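You operate a simulated robot arm through the tools that you are given. There is no shell and no other tool. Be economical: measure what you need, move in short steps, check, and stop when the job is done.

You run a simulated robot arm. Do the job below in one go: nothing can be reset, and whatever is moved stays where it is left.

JOB
Move the spoilt red bow to the purple tray and set a silver stud in the cream bow.
Fine: one push on the red knob; end with the slide out, the new bow in it, the dial set.

Only the result counts: the job must be done as asked and must still hold three seconds after the hand-in. Knocking over, shifting, dropping, spilling or breaking anything else fails it.

ROBOT AND FRAMES
A 7-joint arm with a two-finger parallel gripper, fixed in place. Base frame: the origin is at the foot of the arm, x ahead of it, y to its left, z up; the work surface is at about z = 0.84. Readings come in m, degrees, newtons and seconds.
With the tool pointing down near the work surface it reaches from about 0.24 to 0.68 m from the base axis. Its first joint turns from -66.0 to 66.0 degrees. Payload 2.4 kg.
Tool frame: the origin (TCP) lies between the finger pads and is the grasp point; the fingertips stand 0.03 m ahead of it; z points along the fingers, y is the line along which they close. Largest opening 0.094 m; finger width 0.028, thickness 0.01; the body of the gripper, 0.05 by 0.096 m, starts 0.055 m behind the TCP.
Orientation is that of the tool frame in the base frame, as a unit quaternion [w, x, y, z]. With the fingers straight down and closing along the base's y, the tool's x points along the base's -x, its y along +y and its z along -z.

CONTROLS
- The arm moves only by the tool send_rows. Its argument "steps" is one flat list of numbers, 7 for each row, row after row: the shift along the tool's x, y, z in m, then the turn, a rotation vector about the tool's x, y, z in degrees, then the gripper command, from -1 (fully open) to 1 (shut), values between in proportion. In form: [x, y, z, wx, wy, wz, fingers, x, y, z, wx, wy, wz, fingers, ...]. A call has 1 to 10 rows; each row is the pose to reach, as a shift and turn from the pose commanded when the call began, along the tool's axes at that moment. A row lasts 0.2 s, in which the tool goes at most 0.05 m and 8.6 degrees; a call with a longer step from one row to the next is refused whole, and so is a gripper value outside its range. Where a pose cannot be reached the arm comes as near as it can. A force on the tool above 40 N (or 10 N above the force at the start of the call, whichever is more), or a blocked arm, ends the call early, and 0.2 s more pass. The fingers move at their own pace (about 0.153 m/s each) and stop on an object; they squeeze with about 27 N. The grip force told is the motor's: it shows also when the fingers shut on nothing. Time passes only in rows, and 0.2 s behind the last, so rows that repeat a pose let the fingers close. It gives the time, the measured TCP pose, the force on the tool (base axes), the opening and the grip force at its end, in the units of the frame above (readings bear some noise), with the torque about the TCP (base axes, N m) and any sound that the robot's microphone picked up.
- Cameras (640 x 400 px; columns grow to the right, rows downward): "scene" is fixed at [0.0546, 0.4876, 1.4516]; the picture's right is [-0.57, -0.82, 0.00], its down [-0.44, 0.31, -0.85] and it looks along [0.69, -0.48, -0.53] (base axes); focal length 332 px, centre (320, 200). "wrist" rides on the gripper at [0.076, 0.014, -0.103] in the tool frame; the picture's right is [-0.18, 0.98, 0.00], its down [-0.75, -0.14, -0.64] and it looks along [-0.63, -0.12, 0.77] (tool axes); focal length 243 px, centre (320, 200). There is no depth. A picture from a camera that has moved, and an enlarged one, comes with that camera's place and axes in the base frame and with its lens.
- capture(camera): a new picture of that camera. The clock stands still meanwhile.
- enlarge(camera, box): a new picture of the part [left, top, right, bottom] of that camera's present view, enlarged. The clock stands still meanwhile.
- sign_off(): hands the job in; it is judged then, once.

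Go step by step. Nothing tells you positions but the pictures and the camera data: compare them with the known pose of the tool, close in by small moves and look again before you grip or let go. The budget is 120 turns and 64 pictures, counting those below and the enlarged ones. Unless the task says otherwise, let go and move clear before handing in, and close with one line.

The tools are called after "Emit:" as name(argument=value, ...) on one line, values as JSON. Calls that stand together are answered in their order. send_rows: Moves the arm, as the interface text tells. Its arguments: {"type":"object","properties":{"steps":{"type":"array","items":{"type":"number"}}},"required":["steps"]} The other tools are called the same way: capture (camera) takes a picture; enlarge (camera, box) takes an enlarged picture of a part of a camera's view; sign_off () hands the job in.

At the start:

```text
time: 0.0
eef_pos: [0.3999, 0.1809, 1.2786]
orientation: [0.0, 0.0, 1.0, 0.001]
contact_force: [-0.3, 0.8, 0.3]
ft_torque: [-0.01, -0.01, 0.01]
width: 0.094
finger_force: 0.0
```

scene: 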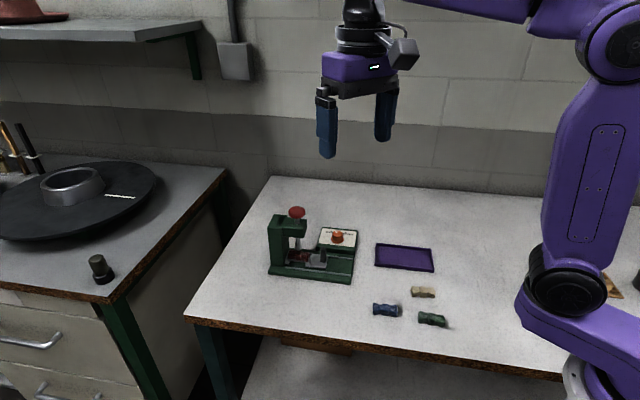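
wrist: 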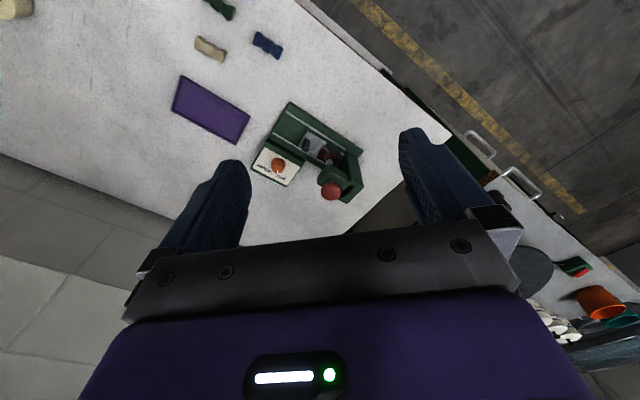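

I see a green press with a red knob on top, a slide and a dial, and a purple tray with three bows near it. I'll look closer first.

Emit:
enlarge(camera="scene", box=[250, 195, 370, 295])

Emit:
enlarge(camera="scene", box=[350, 230, 470, 340])

Emit:
enlarge(camera="wrist", box=[240, 90, 380, 210])

```text
4.00 times, centred on (310, 245) of scene
camera zoom: at [0.0546, 0.4876, 1.4516], right [-0.57, -0.82, 0.0], down [-0.44, 0.31, -0.85], along [0.69, -0.48, -0.53], focal length 1327 px, centre (360, 20)
```

zoom: 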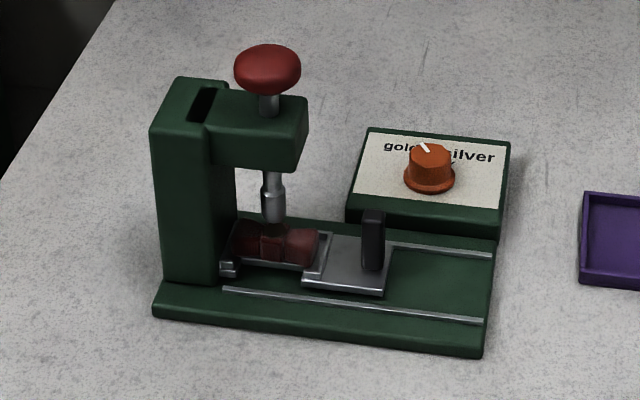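

```text
3.64 times, centred on (410, 285) of scene
camera zoom: at [0.0546, 0.4876, 1.4516], right [-0.57, -0.82, 0.0], down [-0.44, 0.31, -0.85], along [0.69, -0.48, -0.53], focal length 1207 px, centre (-7, -109)
```

zoom: 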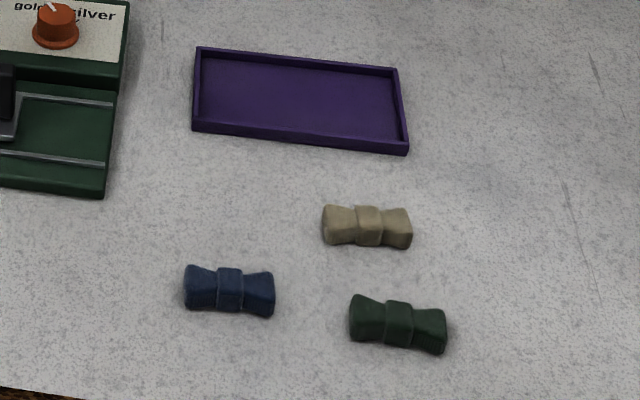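

```text
3.33 times, centred on (310, 150) of wrist
camera zoom: at [0.325, 0.1958, 1.3796], right [0.18, 0.98, 0.0], down [0.75, -0.14, 0.64], along [0.63, -0.12, -0.77], focal length 809 px, centre (353, 367)
```

zoom: 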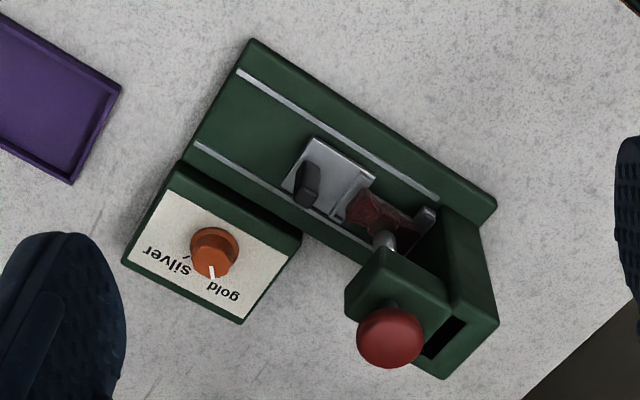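

The press stands at 45° with its slide running out along about (-0.7,-0.7). The dial is on gold and the red bow sits under the plunger. I'll turn the tool to the slide's direction and look from above and outside it.

Emit:
send_rows(steps=[-0.017, -0.02, 0.022, 0, 0, -7.5, -1, -0.033, -0.04, 0.043, 0, 0, -15, -1, -0.05, -0.06, 0.065, 0, 0, -22.5, -1, -0.067, -0.08, 0.087, 0, 0, -30, -1, -0.083, -0.1, 0.108, 0, 0, -37.5, -1, -0.1, -0.12, 0.13, 0, 0, -45, -1, -0.1, -0.12, 0.13, 0, 0, -45, -1])

Emit:
capture(camera="wrist")

```text
time: 1.6
eef_pos: [0.4996, 0.061, 1.1464]
orientation: [0.0, -0.383, 0.924, 0.0]
contact_force: [-0.1, 0.0, -0.6]
ft_torque: [0.02, 0.01, -0.01]
width: 0.0941
finger_force: 0.0
```

```text
58 pictures are left
camera wrist: at [0.436, 0.0178, 1.248], right [-0.57, 0.82, 0.0], down [0.63, 0.43, 0.64], along [0.53, 0.36, -0.77], focal length 243 px, centre (320, 200)
```

wrist: 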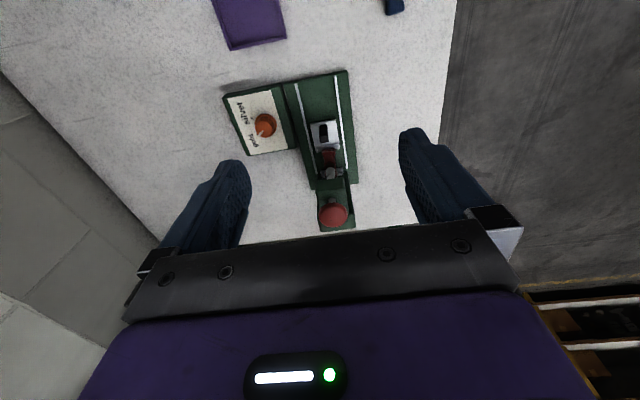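

Everything is in view; I'll enlarge the press for exact positions.

Emit:
enlarge(camera="wrist", box=[216, 60, 376, 240])

```text
2.22 times, centred on (296, 150) of wrist
camera zoom: at [0.436, 0.0178, 1.248], right [-0.57, 0.82, 0.0], down [0.63, 0.43, 0.64], along [0.53, 0.36, -0.77], focal length 539 px, centre (373, 311)
```

zoom: 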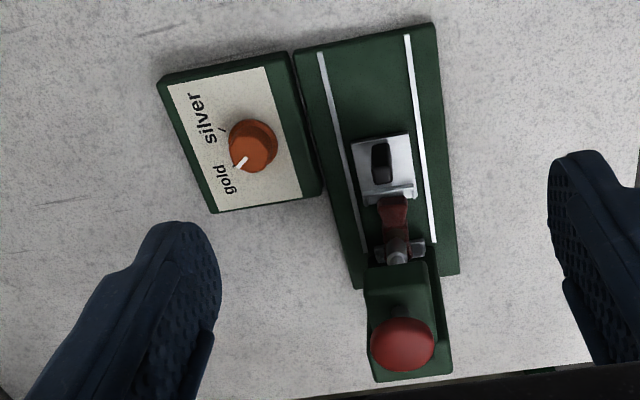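

The rails run at exactly 45° along the line x−y≈0.452, with the handle at about (0.566, 0.114) and its top near z≈0.915. I'll half-close the fingers and hover over it.

Emit:
send_rows(steps=[-0.02, -0.003, 0.037, 0, 0, 0, 0.15, -0.04, -0.005, 0.073, 0, 0, 0, 0.15, -0.06, -0.008, 0.105, 0, 0, 0, 0.15, -0.08, -0.0095, 0.136, 0, 0, 0, 0.15, -0.08, -0.0095, 0.136, 0, 0, 0, 0.15])

Emit:
enlarge(camera="scene", box=[250, 165, 370, 295])

Emit:
capture(camera="wrist")

```text
time: 2.8
eef_pos: [0.5628, 0.1116, 1.013]
orientation: [0.001, -0.383, 0.924, 0.001]
contact_force: [0.1, -0.8, -0.3]
ft_torque: [0.01, -0.01, -0.02]
width: 0.0402
finger_force: 0.0
```

```text
3.08 times, centred on (310, 230) of scene
camera zoom: at [0.0546, 0.4876, 1.4516], right [-0.57, -0.82, 0.0], down [-0.44, 0.31, -0.85], along [0.69, -0.48, -0.53], focal length 1021 px, centre (351, 108)
```

zoom: 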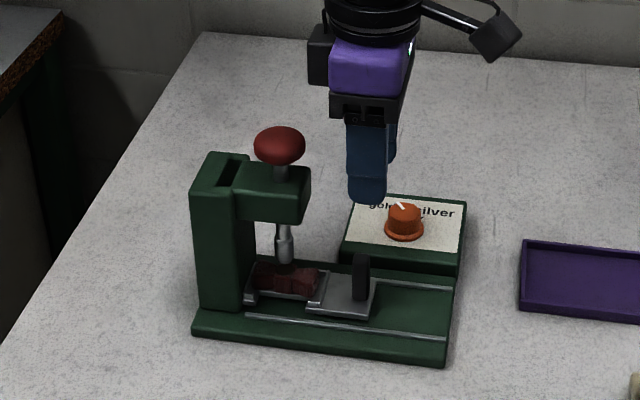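

```text
55 pictures are left
camera wrist: at [0.5004, 0.0685, 1.1128], right [-0.56, 0.83, 0.0], down [0.63, 0.43, 0.64], along [0.53, 0.36, -0.77], focal length 243 px, centre (320, 200)
```

wrist: 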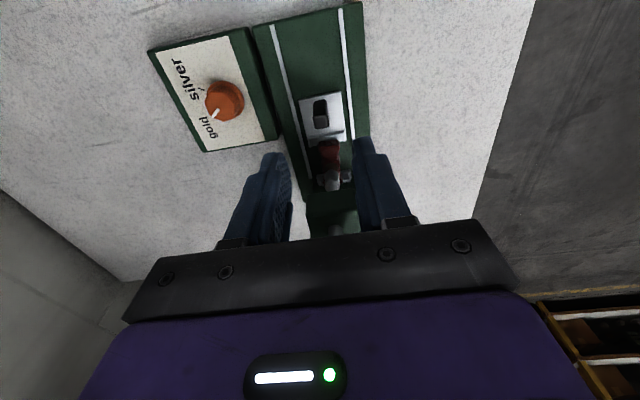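

The tool is aligned over the handle with clearance to the press head. I'll go down and close on the handle.

Emit:
send_rows(steps=[-0.002, 0, 0.03, 0, 0, 0, 0.15, -0.004, 0, 0.06, 0, 0, 0, 0.15, -0.004, 0, 0.08, 0, 0, 0, 0.15, -0.004, 0, 0.095, 0, 0, 0, 0.15, -0.004, 0, 0.095, 0, 0, 0, 0.15])

Emit:
enlarge(camera="scene", box=[250, 165, 370, 295])

```text
time: 4.0
eef_pos: [0.5668, 0.1143, 0.9172]
orientation: [0.0, -0.383, 0.924, 0.0]
contact_force: [-0.3, -0.8, 0.5]
ft_torque: [-0.03, -0.04, -0.01]
width: 0.0399
finger_force: 0.0
```

```text
3.08 times, centred on (310, 230) of scene
camera zoom: at [0.0546, 0.4876, 1.4516], right [-0.57, -0.82, 0.0], down [-0.44, 0.31, -0.85], along [0.69, -0.48, -0.53], focal length 1021 px, centre (351, 108)
```

zoom: 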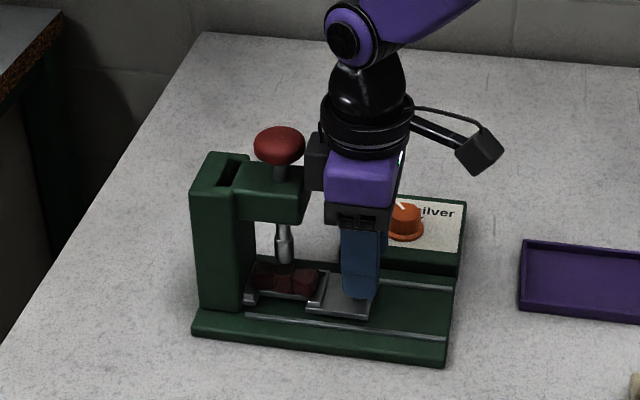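

The fingers straddle the handle. I'll close on it and draw it outward.

Emit:
send_rows(steps=[0, 0, 0, 0, 0, 0, 1, 0, 0, 0, 0, 0, 0, 1, 0.01, 0, 0, 0, 0, 0, 1, 0.02, 0, 0, 0, 0, 0, 1, 0.03, 0, 0, 0, 0, 0, 1, 0.04, 0, 0, 0, 0, 0, 1])

Emit:
enlarge(camera="scene", box=[250, 165, 370, 295])

```text
time: 5.4
eef_pos: [0.538, 0.0856, 0.9171]
orientation: [0.0, -0.382, 0.924, 0.0]
contact_force: [4.1, -2.7, 0.6]
ft_torque: [-0.13, -0.05, 0.0]
width: 0.0139
finger_force: 44.9
```

```text
3.08 times, centred on (310, 230) of scene
camera zoom: at [0.0547, 0.4876, 1.4516], right [-0.57, -0.82, 0.0], down [-0.44, 0.31, -0.85], along [0.69, -0.48, -0.53], focal length 1021 px, centre (351, 108)
```

zoom: 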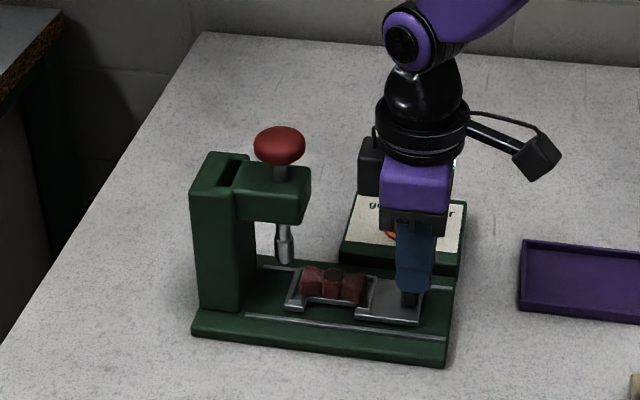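

The slide follows the hand. I'll go on gently towards its stop.

Emit:
send_rows(steps=[0.008, 0, 0, 0, 0, 0, 1, 0.016, 0, 0, 0, 0, 0, 1, 0.024, 0, 0, 0, 0, 0, 1, 0.03, 0, 0, 0, 0, 0, 1])

Emit:
enlarge(camera="scene", box=[250, 165, 370, 295])

```text
time: 6.4
eef_pos: [0.5177, 0.0649, 0.9165]
orientation: [0.0, -0.383, 0.924, 0.0]
contact_force: [-0.1, 0.8, 0.7]
ft_torque: [0.52, -0.52, -0.02]
width: 0.0136
finger_force: 45.2
```

```text
3.08 times, centred on (310, 230) of scene
camera zoom: at [0.0546, 0.4876, 1.4516], right [-0.57, -0.82, 0.0], down [-0.44, 0.31, -0.85], along [0.69, -0.48, -0.53], focal length 1021 px, centre (351, 108)
```

zoom: 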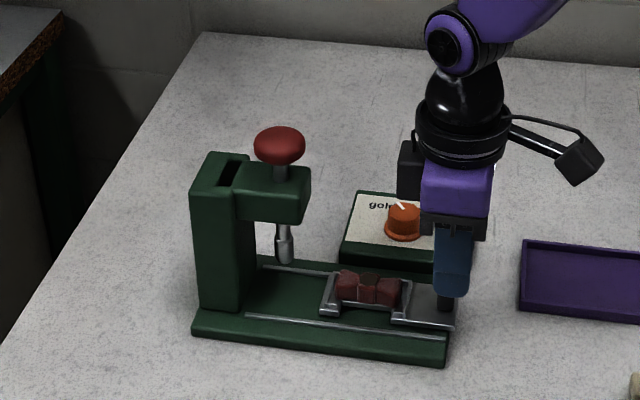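

The torque has changed, so I may be at the stop. I'll pull a few mm more to check.

Emit:
send_rows(steps=[0.004, 0, 0, 0, 0, 0, 1, 0.008, 0, 0, 0, 0, 0, 1])

```text
time: 7.0
eef_pos: [0.5119, 0.0589, 0.9163]
orientation: [0.0, -0.383, 0.924, 0.0]
contact_force: [-2.1, 1.9, 5.7]
ft_torque: [0.22, -0.15, 0.03]
width: 0.0138
finger_force: 44.8
```

Emit:
enlarge(camera="scene", box=[250, 165, 370, 295])

```text
3.08 times, centred on (310, 230) of scene
camera zoom: at [0.0545, 0.4877, 1.4516], right [-0.57, -0.82, 0.0], down [-0.44, 0.31, -0.85], along [0.69, -0.48, -0.53], focal length 1021 px, centre (351, 108)
```

zoom: 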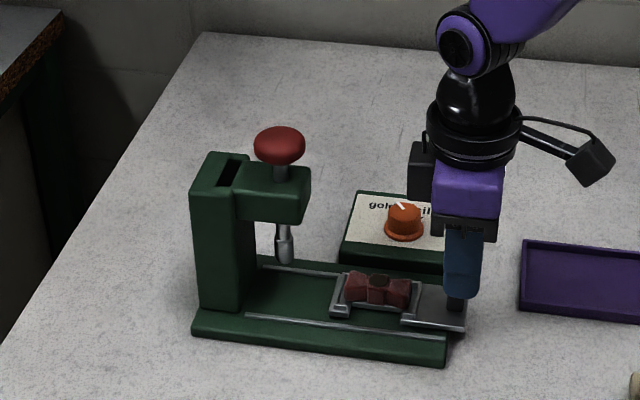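

The slide is still moving and the base has stayed put. I'll try a little more, watching the force.

Emit:
send_rows(steps=[0.003, 0, 0, 0, 0, 0, 1, 0.006, 0, 0, 0, 0, 0, 1])

Emit:
enlarge(camera="scene", box=[250, 165, 370, 295])

```text
time: 7.6
eef_pos: [0.5073, 0.0538, 0.9174]
orientation: [0.001, -0.382, 0.924, 0.0]
contact_force: [-0.2, 1.1, 10.8]
ft_torque: [-0.31, 0.42, 0.03]
width: 0.014
finger_force: 44.8
```

```text
3.08 times, centred on (310, 230) of scene
camera zoom: at [0.0545, 0.4876, 1.4516], right [-0.57, -0.82, 0.0], down [-0.44, 0.31, -0.85], along [0.69, -0.48, -0.53], focal length 1021 px, centre (351, 108)
```

zoom: 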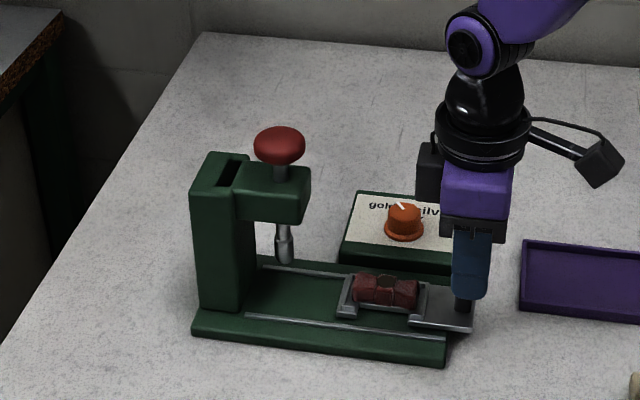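

Vertical load is building, so I'll stop here, let go and look from above.

Emit:
send_rows(steps=[0, 0, 0, 0, 0, 0, 0.4, 0, 0, 0, 0, 0, 0, 0.2, 0, 0, -0.04, 0, 0, 0, 0.2, 0, 0, -0.08, 0, 0, 0, -0.2, 0, 0, -0.12, 0, 0, 0, -0.2])

Emit:
enlarge(camera="scene", box=[280, 205, 370, 295])

Emit:
capture(camera="wrist")

```text
time: 8.8
eef_pos: [0.5063, 0.0545, 1.0354]
orientation: [-0.001, -0.383, 0.924, 0.0]
contact_force: [0.0, -1.0, -0.4]
ft_torque: [0.0, -0.02, -0.03]
width: 0.0565
finger_force: 0.1
```

```text
4.44 times, centred on (325, 250) of scene
camera zoom: at [0.0546, 0.4876, 1.4516], right [-0.57, -0.82, 0.0], down [-0.44, 0.31, -0.85], along [0.69, -0.48, -0.53], focal length 1475 px, centre (298, -22)
```

zoom: 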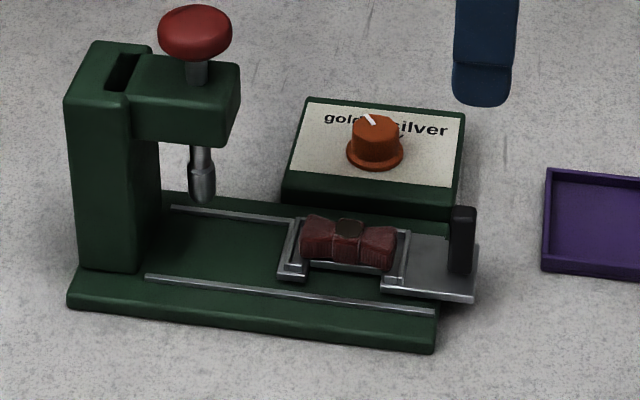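

```text
48 pictures are left
camera wrist: at [0.4439, 0.011, 1.1364], right [-0.57, 0.82, 0.0], down [0.63, 0.43, 0.64], along [0.53, 0.36, -0.77], focal length 243 px, centre (320, 200)
```

wrist: 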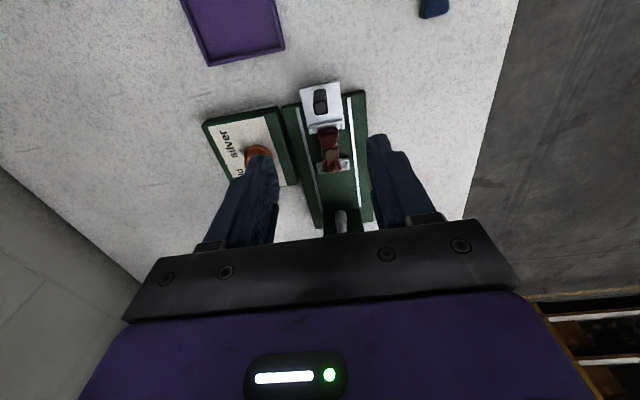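

The nest's long sides are open and the bow is centred at about (0.5535, 0.100). I'll hover above it.

Emit:
send_rows(steps=[-0.03, 0, 0.02, 0, 0, 0, -0.06, -0.0656, -0.001, 0.045, 0, 0, 0, -0.06, -0.0656, -0.001, 0.085, 0, 0, 0, -0.06, -0.0656, -0.001, 0.085, 0, 0, 0, -0.06])

Emit:
enlarge(camera="wrist", box=[220, 60, 420, 220])

Emit:
enlarge(camera="scene", box=[280, 205, 370, 295])

```text
time: 9.8
eef_pos: [0.5543, 0.1001, 0.9494]
orientation: [0.0, -0.383, 0.924, 0.0]
contact_force: [-0.3, 0.2, 0.1]
ft_torque: [0.03, -0.02, -0.02]
width: 0.0498
finger_force: 0.1
```

```text
2.50 times, centred on (320, 140) of wrist
camera zoom: at [0.4905, 0.0568, 1.0506], right [-0.56, 0.83, 0.0], down [0.63, 0.43, 0.64], along [0.53, 0.36, -0.77], focal length 606 px, centre (320, 350)
```

zoom: 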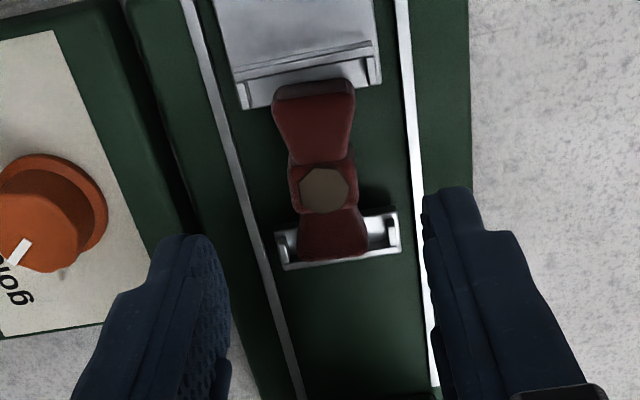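

```text
4.44 times, centred on (325, 250) of scene
camera zoom: at [0.0546, 0.4876, 1.4516], right [-0.57, -0.82, 0.0], down [-0.44, 0.31, -0.85], along [0.69, -0.48, -0.53], focal length 1475 px, centre (298, -22)
```

zoom: 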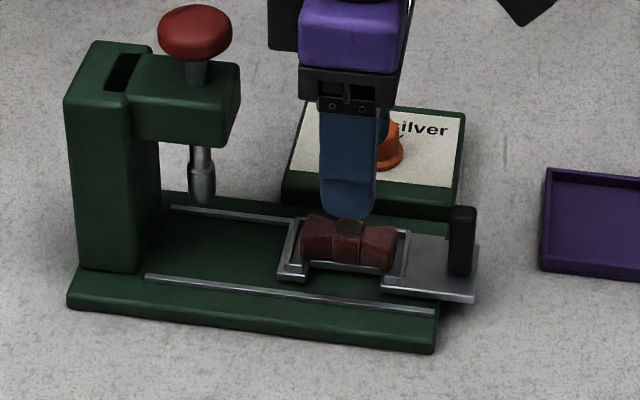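

The nest holds the bow only by its ends and I'm centred on it. I'll descend and grip.

Emit:
send_rows(steps=[0.001, 0.001, 0.025, 0, 0, 0, -0.06, 0.001, 0.001, 0.05, 0, 0, 0, -0.06, 0.001, 0.001, 0.05, 0, 0, 0, 0.6, 0.001, 0.001, 0.05, 0, 0, 0, 1, 0.001, 0.001, 0.05, 0, 0, 0, 1])

Emit:
enlarge(camera="scene", box=[280, 205, 370, 295])

```text
time: 11.0
eef_pos: [0.552, 0.1005, 0.9019]
orientation: [0.0, -0.383, 0.924, 0.001]
contact_force: [0.6, -1.0, 1.6]
ft_torque: [-0.09, -0.04, 0.05]
width: 0.0256
finger_force: 26.6
```

```text
4.44 times, centred on (325, 250) of scene
camera zoom: at [0.0546, 0.4876, 1.4516], right [-0.57, -0.82, 0.0], down [-0.44, 0.31, -0.85], along [0.69, -0.48, -0.53], focal length 1475 px, centre (298, -22)
```

zoom: 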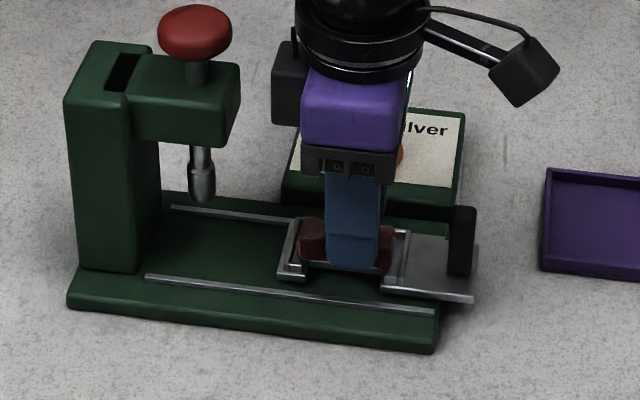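

The bow is held (25.6 mm). I'll lift it and carry it over the purple tray, whose centre is about (0.477, −0.082).

Emit:
send_rows(steps=[0, 0, -0.03, 0, 0, 0, 1, 0, 0, -0.06, 0, 0, 0, 1, 0, 0, -0.1, 0, 0, 0, 1, 0.036, -0.015, -0.1, 0, 0, 0, 1, 0.073, -0.03, -0.1, 0, 0, 0, 1, 0.11, -0.046, -0.1, 0, 0, 0, 1, 0.146, -0.061, -0.1, 0, 0, 0, 1, 0.182, -0.076, -0.1, 0, 0, 0, 1, 0.182, -0.076, -0.1, 0, 0, 0, 1])

Emit:
capture(camera="scene")

Emit:
capture(camera="wrist")

```text
time: 13.0
eef_pos: [0.477, -0.0826, 1.0019]
orientation: [0.0, -0.383, 0.924, 0.0]
contact_force: [0.6, 0.8, 0.1]
ft_torque: [0.0, -0.02, -0.01]
width: 0.0254
finger_force: 27.1
```

```text
44 pictures are left
```

scene: 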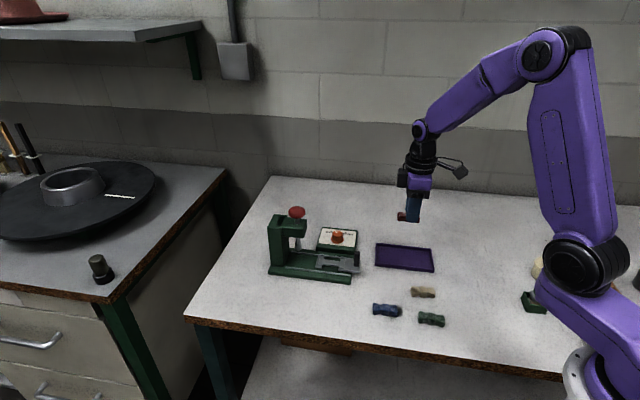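

```text
43 pictures are left
camera wrist: at [0.4141, -0.1268, 1.1028], right [-0.57, 0.82, 0.0], down [0.63, 0.43, 0.64], along [0.53, 0.36, -0.77], focal length 243 px, centre (320, 200)
```

wrist: 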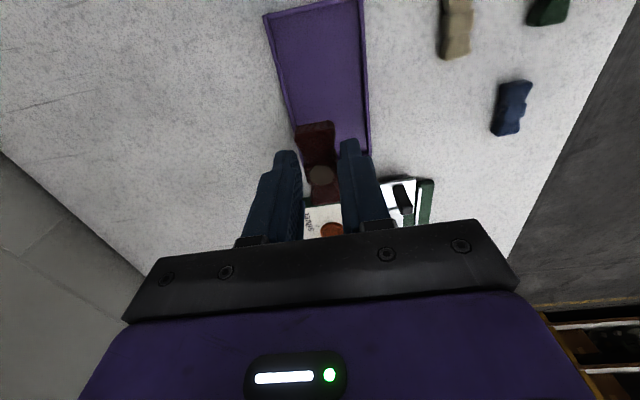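

I'm over the tray centre, so I'll lower until the bow touches.

Emit:
send_rows(steps=[0, 0, 0.03, 0, 0, 0, 1, 0.002, 0, 0.06, 0, 0, 0, 1, 0.003, 0.002, 0.09, 0, 0, 0, 1, 0.003, 0.003, 0.11, 0, 0, 0, 1, 0.003, 0.003, 0.116, 0, 0, 0, 1])

Emit:
enlarge(camera="scene", box=[350, 220, 450, 320])

```text
time: 14.2
eef_pos: [0.4739, -0.0829, 0.8866]
orientation: [0.0, -0.383, 0.924, 0.0]
contact_force: [-0.5, 0.7, 0.8]
ft_torque: [-0.01, -0.05, 0.0]
width: 0.0256
finger_force: 26.8
```

```text
4.00 times, centred on (400, 270) of scene
camera zoom: at [0.0546, 0.4876, 1.4516], right [-0.57, -0.82, 0.0], down [-0.44, 0.31, -0.85], along [0.69, -0.48, -0.53], focal length 1327 px, centre (0, -80)
```

zoom: 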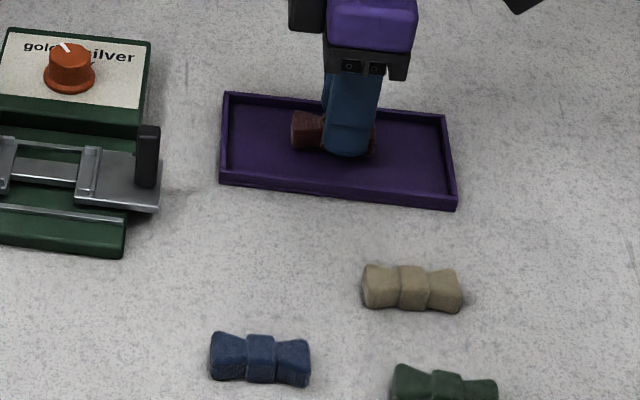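

Emit:
send_rows(steps=[0, 0, 0.003, 0, 0, 0, 1, 0, 0, 0.006, 0, 0, 0, 1, 0, 0, 0.008, 0, 0, 0, 1])

```text
time: 14.8
eef_pos: [0.474, -0.083, 0.883]
orientation: [0.001, -0.382, 0.924, -0.001]
contact_force: [-5.0, 0.3, 12.4]
ft_torque: [0.04, 0.15, 0.02]
width: 0.0253
finger_force: 27.8
stopped in row 3: the force on the tool passed its limit at 42 N (the readings are from after the stop); the commanded pose is now the measured one
```

Contact: the bow sits on the tray floor. I'll release it and lift.

Emit:
send_rows(steps=[0, 0, -0.001, 0, 0, 0, 0.2, 0, 0, -0.001, 0, 0, 0, -0.06, 0, 0, -0.03, 0, 0, 0, -0.06, 0, 0, -0.07, 0, 0, 0, -0.06, 0, 0, -0.1, 0, 0, 0, -0.06])

Emit:
enlarge(camera="scene", box=[350, 220, 450, 330])

Emit:
capture(camera="wrist")

```text
time: 16.0
eef_pos: [0.4732, -0.0837, 0.9826]
orientation: [0.001, -0.383, 0.924, -0.001]
contact_force: [-0.7, -0.1, -0.1]
ft_torque: [0.0, -0.01, -0.01]
width: 0.0498
finger_force: 0.0
```

```text
3.64 times, centred on (400, 275) of scene
camera zoom: at [0.0546, 0.4876, 1.4516], right [-0.57, -0.82, 0.0], down [-0.44, 0.31, -0.85], along [0.69, -0.48, -0.53], focal length 1207 px, centre (29, -73)
```

zoom: 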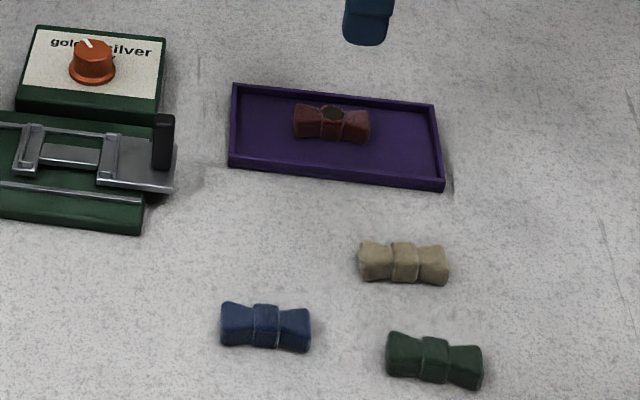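

```text
40 pictures are left
camera wrist: at [0.4098, -0.1258, 1.0844], right [-0.56, 0.83, 0.0], down [0.63, 0.43, 0.64], along [0.53, 0.36, -0.77], focal length 243 px, centre (320, 200)
```

wrist: 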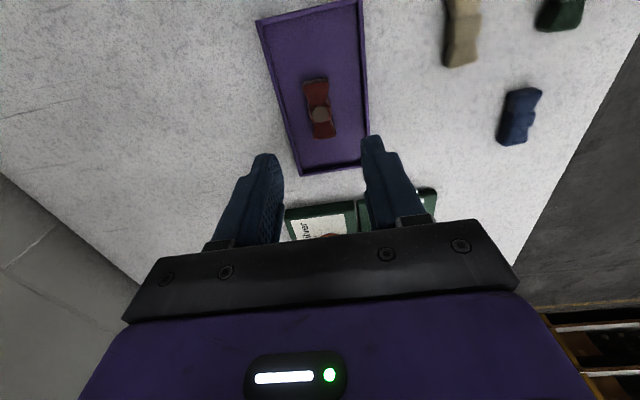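

The red bow is in the tray. Next is the cream bow, near (0.357, −0.019), so I'll hover above it and look.

Emit:
send_rows(steps=[0.007, 0.031, 0, 0, 0, 0, -0.06, 0.014, 0.062, 0, 0, 0, 0, -0.06, 0.021, 0.094, 0, 0, 0, 0, -0.06, 0.0277, 0.125, 0, 0, 0, 0, -0.06, 0.0277, 0.125, 0, 0, 0, 0, -0.06])

Emit:
enlarge(camera="wrist", box=[220, 40, 420, 220])

```text
time: 17.2
eef_pos: [0.3657, -0.0122, 0.9828]
orientation: [0.001, -0.383, 0.924, -0.001]
contact_force: [0.3, 1.1, 1.2]
ft_torque: [0.02, 0.05, 0.0]
width: 0.0499
finger_force: 0.0
```

```text
2.22 times, centred on (320, 130) of wrist
camera zoom: at [0.3024, -0.0557, 1.0836], right [-0.56, 0.83, 0.0], down [0.63, 0.43, 0.64], along [0.53, 0.36, -0.76], focal length 539 px, centre (320, 356)
```

zoom: 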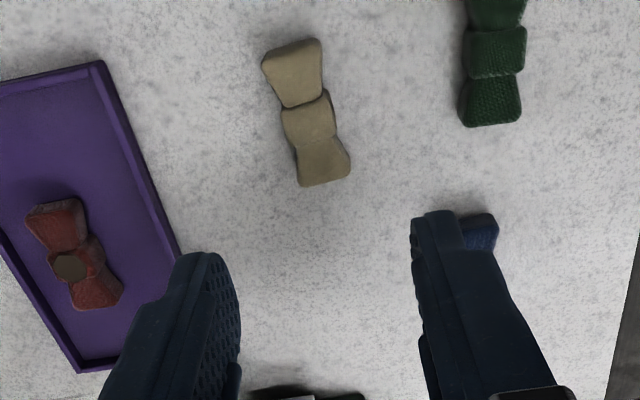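

Cream bow centre is about (0.3575, −0.0235), turned about 47°. I'll align over it and go most of the way down.

Emit:
send_rows(steps=[0.007, -0.001, 0.02, 0, 0, -2, -0.06, 0.0136, -0.0023, 0.045, 0, 0, -2, -0.06, 0.0136, -0.0023, 0.07, 0, 0, -2, -0.06, 0.0136, -0.0023, 0.07, 0, 0, -2, -0.06])

Emit:
enlarge(camera="wrist", box=[220, 60, 420, 220])

Emit:
enlarge(camera="scene", box=[360, 250, 460, 340])

```text
time: 18.2
eef_pos: [0.3599, -0.0245, 0.9116]
orientation: [0.002, -0.399, 0.917, -0.001]
contact_force: [-0.4, -0.1, -1.0]
ft_torque: [0.0, 0.0, -0.01]
width: 0.0497
finger_force: 0.2
```

```text
2.50 times, centred on (320, 140) of wrist
camera zoom: at [0.297, -0.0705, 1.0131], right [-0.59, 0.81, 0.0], down [0.61, 0.46, 0.64], along [0.52, 0.38, -0.76], focal length 606 px, centre (320, 350)
```

zoom: 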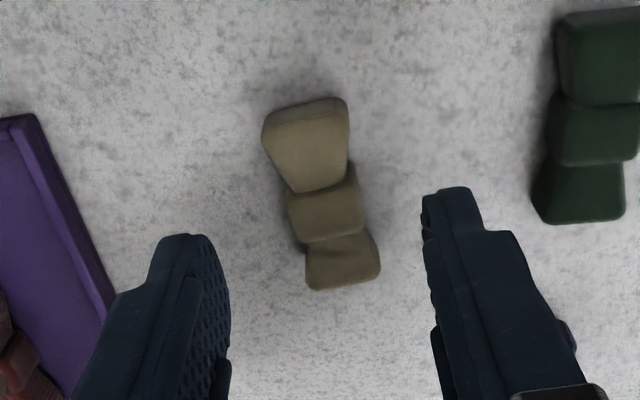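

```text
4.44 times, centred on (410, 295) of scene
camera zoom: at [0.0546, 0.4876, 1.4516], right [-0.57, -0.82, 0.0], down [-0.44, 0.31, -0.85], along [0.69, -0.48, -0.53], focal length 1475 px, centre (-80, -222)
```

zoom: 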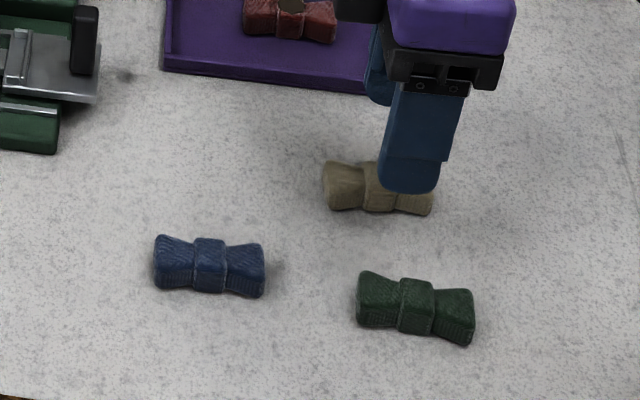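

The scene view suggests the bow lies about 7 mm further inward than the tool. I'll shift, go down and compare.

Emit:
send_rows(steps=[-0.007, 0, 0.0, 0, 0, 0, -0.06, -0.007, 0, 0.016, 0, 0, 0, -0.06, -0.007, 0, 0.032, 0, 0, 0, -0.06, -0.007, 0, 0.032, 0, 0, 0, -0.06])

Emit:
enlarge(camera="scene", box=[360, 250, 460, 340])

Emit:
enlarge(camera="wrist", box=[220, 60, 420, 220])

```text
time: 19.2
eef_pos: [0.3646, -0.0208, 0.8792]
orientation: [0.001, -0.399, 0.917, 0.0]
contact_force: [0.6, 0.9, 0.4]
ft_torque: [0.02, 0.0, 0.01]
width: 0.0499
finger_force: 0.1
```

```text
4.44 times, centred on (410, 295) of scene
camera zoom: at [0.0546, 0.4876, 1.4516], right [-0.57, -0.82, 0.0], down [-0.44, 0.31, -0.85], along [0.69, -0.48, -0.53], focal length 1475 px, centre (-80, -222)
```

zoom: 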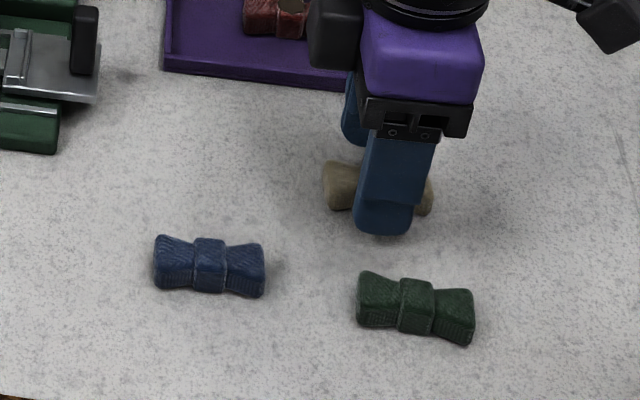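

```text
2.50 times, centred on (320, 140) of wrist
camera zoom: at [0.3021, -0.0654, 0.9813], right [-0.59, 0.81, 0.0], down [0.61, 0.46, 0.64], along [0.52, 0.38, -0.76], focal length 606 px, centre (320, 350)
```

zoom: 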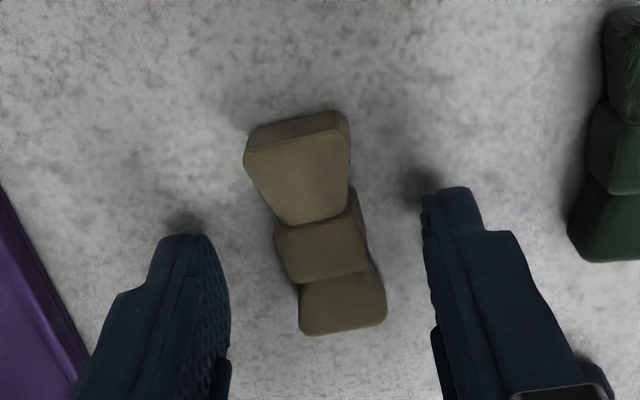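

The waist is lined up between the fingertips, so I'll grip and lift slightly.

Emit:
send_rows(steps=[0, 0, 0, 0, 0, 0, 0.5, 0, 0, 0, 0, 0, 0, 1, 0, 0, 0, 0, 0, 0, 1, 0, 0, -0.03, 0, 0, 0, 1, 0, 0, -0.07, 0, 0, 0, 1, 0, 0, -0.11, 0, 0, 0, 1, 0, 0, -0.11, 0, 0, 0, 1])

Emit:
enlarge(camera="scene", box=[330, 180, 450, 300])

Emit:
enlarge(camera="wrist", box=[220, 60, 420, 220])

```text
time: 20.8
eef_pos: [0.3626, -0.0191, 0.9909]
orientation: [0.001, -0.398, 0.917, -0.001]
contact_force: [-0.4, 1.1, -0.3]
ft_torque: [0.01, -0.01, 0.03]
width: 0.0253
finger_force: 27.0
```

```text
3.33 times, centred on (390, 240) of scene
camera zoom: at [0.0546, 0.4876, 1.4516], right [-0.57, -0.82, 0.0], down [-0.44, 0.31, -0.85], along [0.69, -0.48, -0.53], focal length 1106 px, centre (87, 67)
```

zoom: 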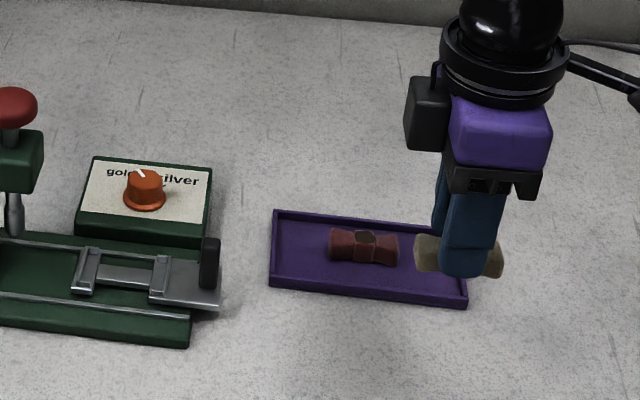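

```text
2.50 times, centred on (320, 140) of wrist
camera zoom: at [0.3004, -0.0649, 1.0919], right [-0.59, 0.81, 0.0], down [0.62, 0.46, 0.64], along [0.52, 0.38, -0.77], focal length 606 px, centre (320, 350)
```

zoom: 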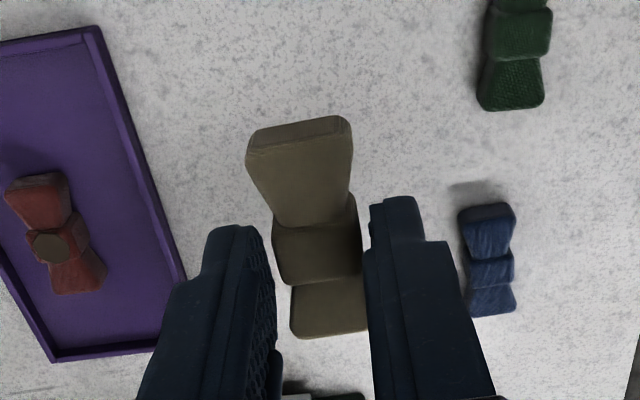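

The cream bow is held. Comparing with how I held the red one, it sits about 7 mm further outward in the grip, so I'll aim the TCP that much further in and hover over the nest.

Emit:
send_rows(steps=[-0.037, -0.0095, -0.003, 0, 0, 0.3, 1, -0.075, -0.019, -0.006, 0, 0, 0.6, 1, -0.112, -0.0284, -0.009, 0, 0, 1, 1, -0.15, -0.038, -0.009, 0, 0, 1.3, 1, -0.187, -0.047, -0.009, 0, 0, 1.6, 1, -0.2242, -0.0568, -0.009, 0, 0, 1.9, 1, -0.2242, -0.0568, -0.009, 0, 0, 1.9, 1, -0.2242, -0.0568, 0.04, 0, 0, 1.9, 1, -0.2242, -0.0568, 0.055, 0, 0, 1.9, 1, -0.2242, -0.0568, 0.055, 0, 0, 1.9, 1])

Emit:
enlarge(camera="wrist", box=[240, 70, 400, 200])

Emit:
enlarge(camera="scene", box=[290, 215, 370, 290])

```text
time: 23.0
eef_pos: [0.5585, 0.1039, 0.9354]
orientation: [0.002, -0.383, 0.924, -0.002]
contact_force: [-0.3, -0.4, -0.8]
ft_torque: [0.0, 0.02, 0.03]
width: 0.0255
finger_force: 27.0
```

```text
3.08 times, centred on (320, 135) of wrist
camera zoom: at [0.4955, 0.0607, 1.0362], right [-0.57, 0.82, 0.0], down [0.63, 0.43, 0.64], along [0.53, 0.36, -0.76], focal length 746 px, centre (320, 400)
```

zoom: 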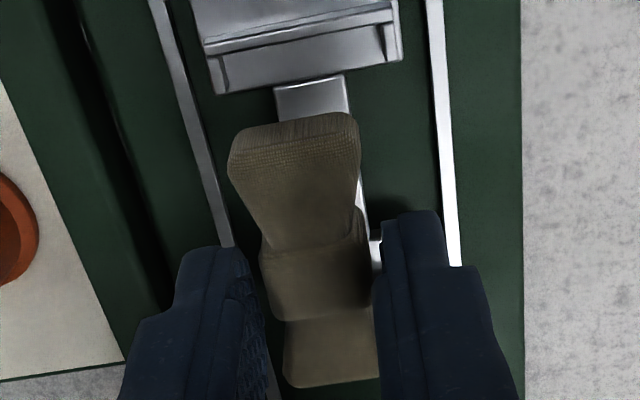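

```text
5.33 times, centred on (330, 252) of scene
camera zoom: at [0.0546, 0.4876, 1.4516], right [-0.57, -0.82, 0.0], down [-0.44, 0.31, -0.85], along [0.69, -0.48, -0.53], focal length 1770 px, centre (267, -80)
```

zoom: 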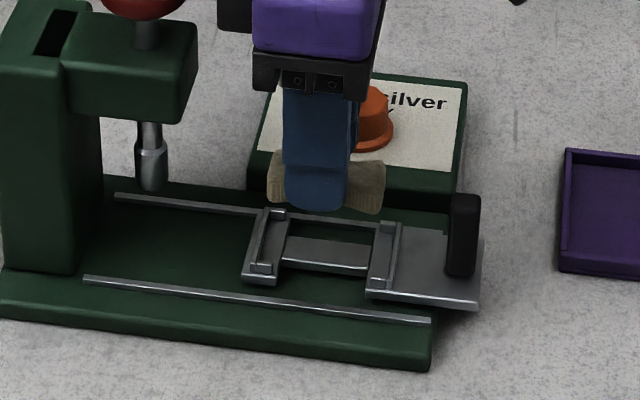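

In the scene view the bow hangs within about 1 mm of where the red one lay in the nest. I'll make a small correction and lower it.

Emit:
send_rows(steps=[0.001, 0.0015, 0.01, 0, 0, 0, 1, 0.001, 0.0015, 0.02, 0, 0, 0, 1, 0.001, 0.0015, 0.027, 0, 0, 0, 1, 0.001, 0.0015, 0.027, 0, 0, 0, 1])

Emit:
enlarge(camera="wrist", box=[240, 70, 400, 200])

Emit:
enlarge(camera="scene", box=[290, 215, 370, 290])

```text
time: 24.0
eef_pos: [0.5563, 0.1048, 0.909]
orientation: [0.001, -0.384, 0.923, -0.002]
contact_force: [-0.3, -0.2, 0.0]
ft_torque: [-0.01, -0.01, 0.02]
width: 0.0253
finger_force: 27.4
```

```text
3.08 times, centred on (320, 135) of wrist
camera zoom: at [0.4933, 0.0608, 1.0101], right [-0.57, 0.82, 0.0], down [0.63, 0.43, 0.64], along [0.53, 0.36, -0.76], focal length 746 px, centre (320, 400)
```

zoom: 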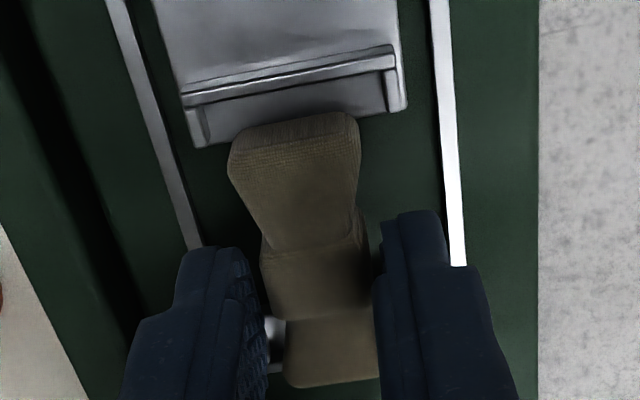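

```text
5.33 times, centred on (330, 252) of scene
camera zoom: at [0.0546, 0.4876, 1.4516], right [-0.57, -0.82, 0.0], down [-0.44, 0.31, -0.85], along [0.69, -0.48, -0.53], focal length 1770 px, centre (267, -80)
```

zoom: 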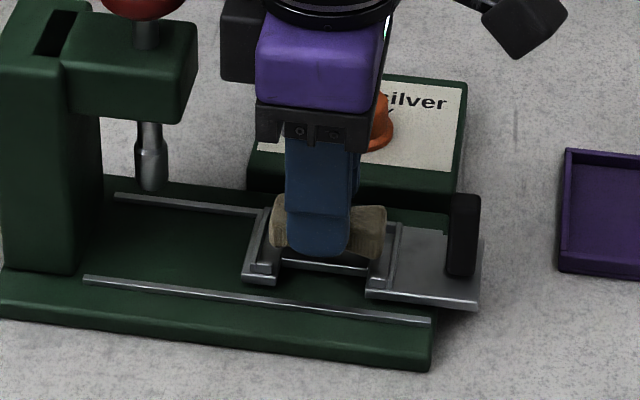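

The ends line up with the brackets. I'll lower the last millimetres.

Emit:
send_rows(steps=[-0.0005, 0, 0.002, 0, 0, 0, 1, -0.0005, 0, 0.004, 0, 0, 0, 1, -0.0005, 0, 0.0055, 0, 0, 0, 1])

Emit:
enlarge(camera="scene", box=[290, 215, 370, 290])

```text
time: 24.8
eef_pos: [0.5566, 0.1049, 0.9029]
orientation: [0.002, -0.384, 0.923, -0.002]
contact_force: [-0.6, -0.4, -0.2]
ft_torque: [-0.02, 0.0, -0.04]
width: 0.0256
finger_force: 26.9
```

```text
5.33 times, centred on (330, 252) of scene
camera zoom: at [0.0546, 0.4876, 1.4516], right [-0.57, -0.82, 0.0], down [-0.44, 0.31, -0.85], along [0.69, -0.48, -0.53], focal length 1770 px, centre (267, -80)
```

zoom: 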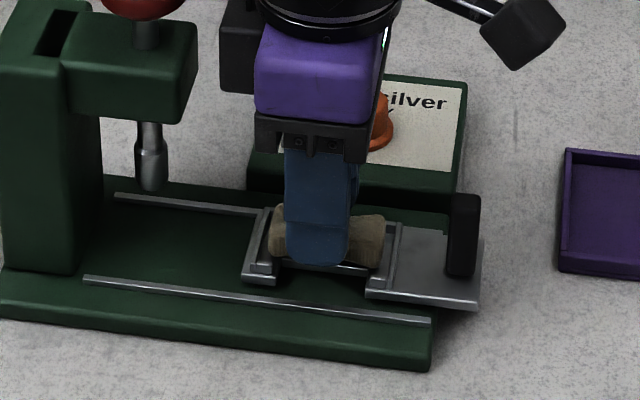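

Emit:
send_rows(steps=[0, 0, 0.001, 0, 0, 0, 1, 0, 0, 0.002, 0, 0, 0, 1, 0, 0, 0.003, 0, 0, 0, 1])

```text
time: 25.6
eef_pos: [0.5572, 0.1068, 0.9027]
orientation: [0.003, -0.383, 0.924, -0.001]
contact_force: [-1.3, 0.2, 21.2]
ft_torque: [-0.27, 0.43, -0.01]
width: 0.0252
finger_force: 27.0
```

It makes contact at the expected height. I'll ease off, release and lift.

Emit:
send_rows(steps=[0, 0, -0.002, 0, 0, 0, 1, 0, 0, -0.002, 0, 0, 0, 0.3, 0, 0, -0.002, 0, 0, 0, 0.0, 0, 0, -0.03, 0, 0, 0, 0.0, 0, 0, -0.07, 0, 0, 0, 0.0, 0, 0, -0.07, 0, 0, 0, 0.0])

Emit:
enlarge(camera="wrist", box=[240, 60, 400, 200])

Emit:
enlarge(camera="scene", box=[290, 215, 370, 290])

```text
time: 27.0
eef_pos: [0.5565, 0.1058, 0.9697]
orientation: [0.001, -0.382, 0.924, -0.001]
contact_force: [-0.7, -0.1, 0.0]
ft_torque: [-0.03, 0.0, -0.01]
width: 0.0472
finger_force: 0.0
```

```text
2.86 times, centred on (320, 130) of wrist
camera zoom: at [0.4925, 0.062, 1.0723], right [-0.57, 0.82, 0.0], down [0.63, 0.43, 0.64], along [0.53, 0.36, -0.77], focal length 693 px, centre (320, 400)
```

zoom: 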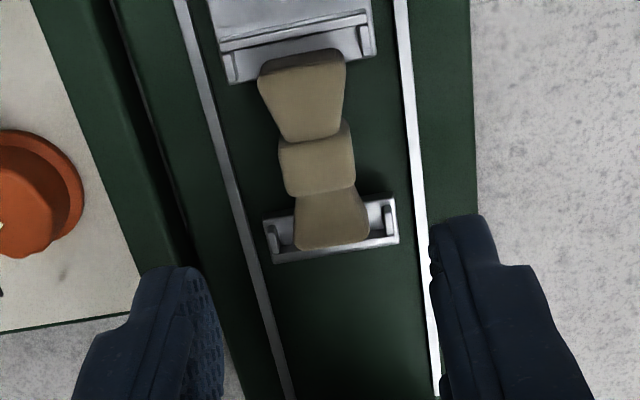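

```text
5.33 times, centred on (330, 252) of scene
camera zoom: at [0.0546, 0.4876, 1.4516], right [-0.57, -0.82, 0.0], down [-0.44, 0.31, -0.85], along [0.69, -0.48, -0.53], focal length 1770 px, centre (267, -80)
```

zoom: 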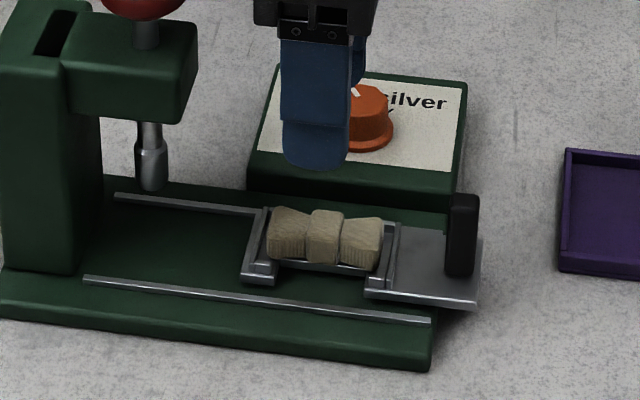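

The cream bow sits squarely in the nest. Next is the dial, so I'll rise and hover over it for a close look.

Emit:
send_rows(steps=[0, 0, -0.03, 0, 0, 0, 0.0, 0.008, -0.02, -0.05, 0, 0, 0, 0.0, 0.016, -0.042, -0.05, 0, 0, 0, 0.0, 0.0228, -0.0632, -0.05, 0, 0, 0, 0.0, 0.0228, -0.0632, -0.05, 0, 0, 0, 0.0])

Emit:
enlarge(camera="wrist", box=[240, 60, 400, 200])

Emit:
enlarge(camera="scene", box=[305, 200, 375, 270])

```text
time: 28.2
eef_pos: [0.5848, 0.0438, 1.021]
orientation: [0.001, -0.384, 0.923, -0.001]
contact_force: [0.3, 0.4, -0.3]
ft_torque: [-0.02, 0.0, -0.02]
width: 0.0472
finger_force: 0.0
```

```text
2.86 times, centred on (320, 130) of wrist
camera zoom: at [0.521, 0.0004, 1.1222], right [-0.57, 0.82, 0.0], down [0.63, 0.43, 0.64], along [0.53, 0.36, -0.77], focal length 693 px, centre (320, 400)
```

zoom: 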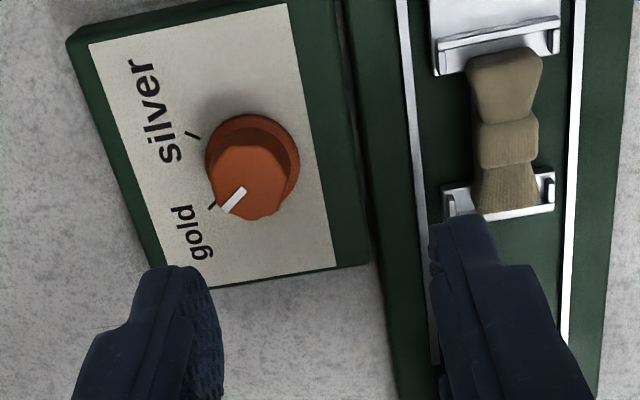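

```text
5.71 times, centred on (340, 235) of scene
camera zoom: at [0.0547, 0.4876, 1.4516], right [-0.57, -0.82, 0.0], down [-0.44, 0.31, -0.85], along [0.69, -0.48, -0.53], focal length 1896 px, centre (206, 0)
```

zoom: 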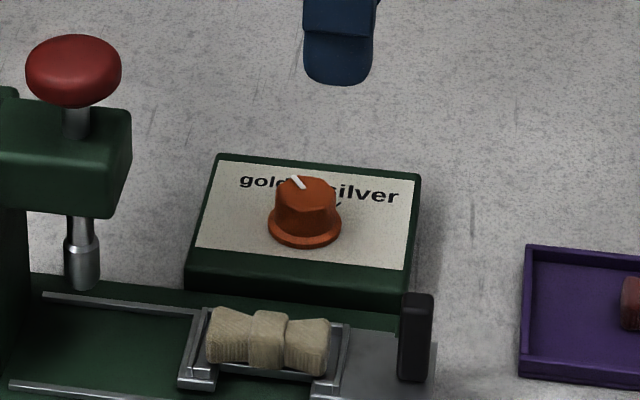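

The dial pivot is near (0.612, 0.036), with the gold mark at about −10° and silver at about −80° around it, so it needs roughly a 70° clockwise turn. I'll hover closer over the knob.

Emit:
send_rows(steps=[-0.007, -0.0125, 0.01, 0, 0, 0, 0.0, -0.0137, -0.0247, 0.03, 0, 0, 0, 0.0, -0.0137, -0.0247, 0.06, 0, 0, 0, 0.0, -0.0137, -0.0247, 0.06, 0, 0, 0, 0.0])

Emit:
enlarge(camera="wrist", box=[240, 80, 400, 220])

Emit:
enlarge(camera="scene", box=[305, 200, 375, 270])

```text
time: 29.2
eef_pos: [0.6113, 0.0351, 0.9592]
orientation: [0.001, -0.383, 0.924, -0.003]
contact_force: [-0.6, 0.0, 0.3]
ft_torque: [0.01, -0.01, -0.02]
width: 0.0469
finger_force: 0.0
```

```text
2.86 times, centred on (320, 150) of wrist
camera zoom: at [0.5487, -0.008, 1.0604], right [-0.57, 0.82, 0.0], down [0.63, 0.43, 0.64], along [0.53, 0.36, -0.76], focal length 693 px, centre (320, 343)
```

zoom: 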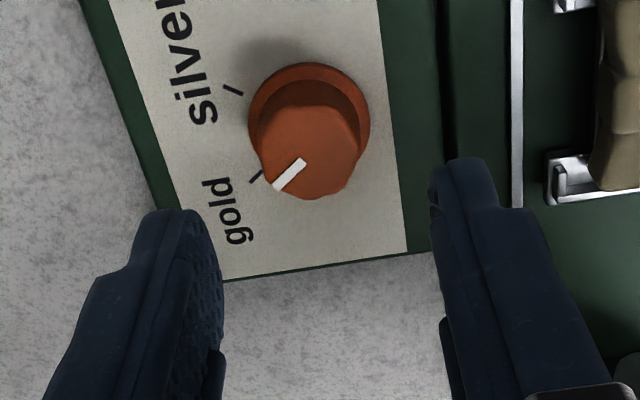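

```text
5.71 times, centred on (340, 235) of scene
camera zoom: at [0.0546, 0.4876, 1.4516], right [-0.57, -0.82, 0.0], down [-0.44, 0.31, -0.85], along [0.69, -0.48, -0.53], focal length 1896 px, centre (206, 0)
```

zoom: 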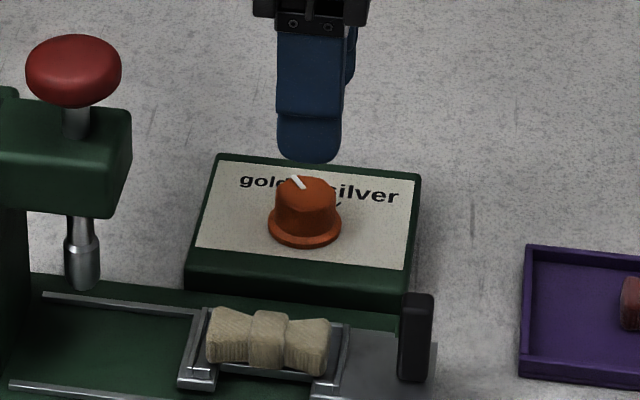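

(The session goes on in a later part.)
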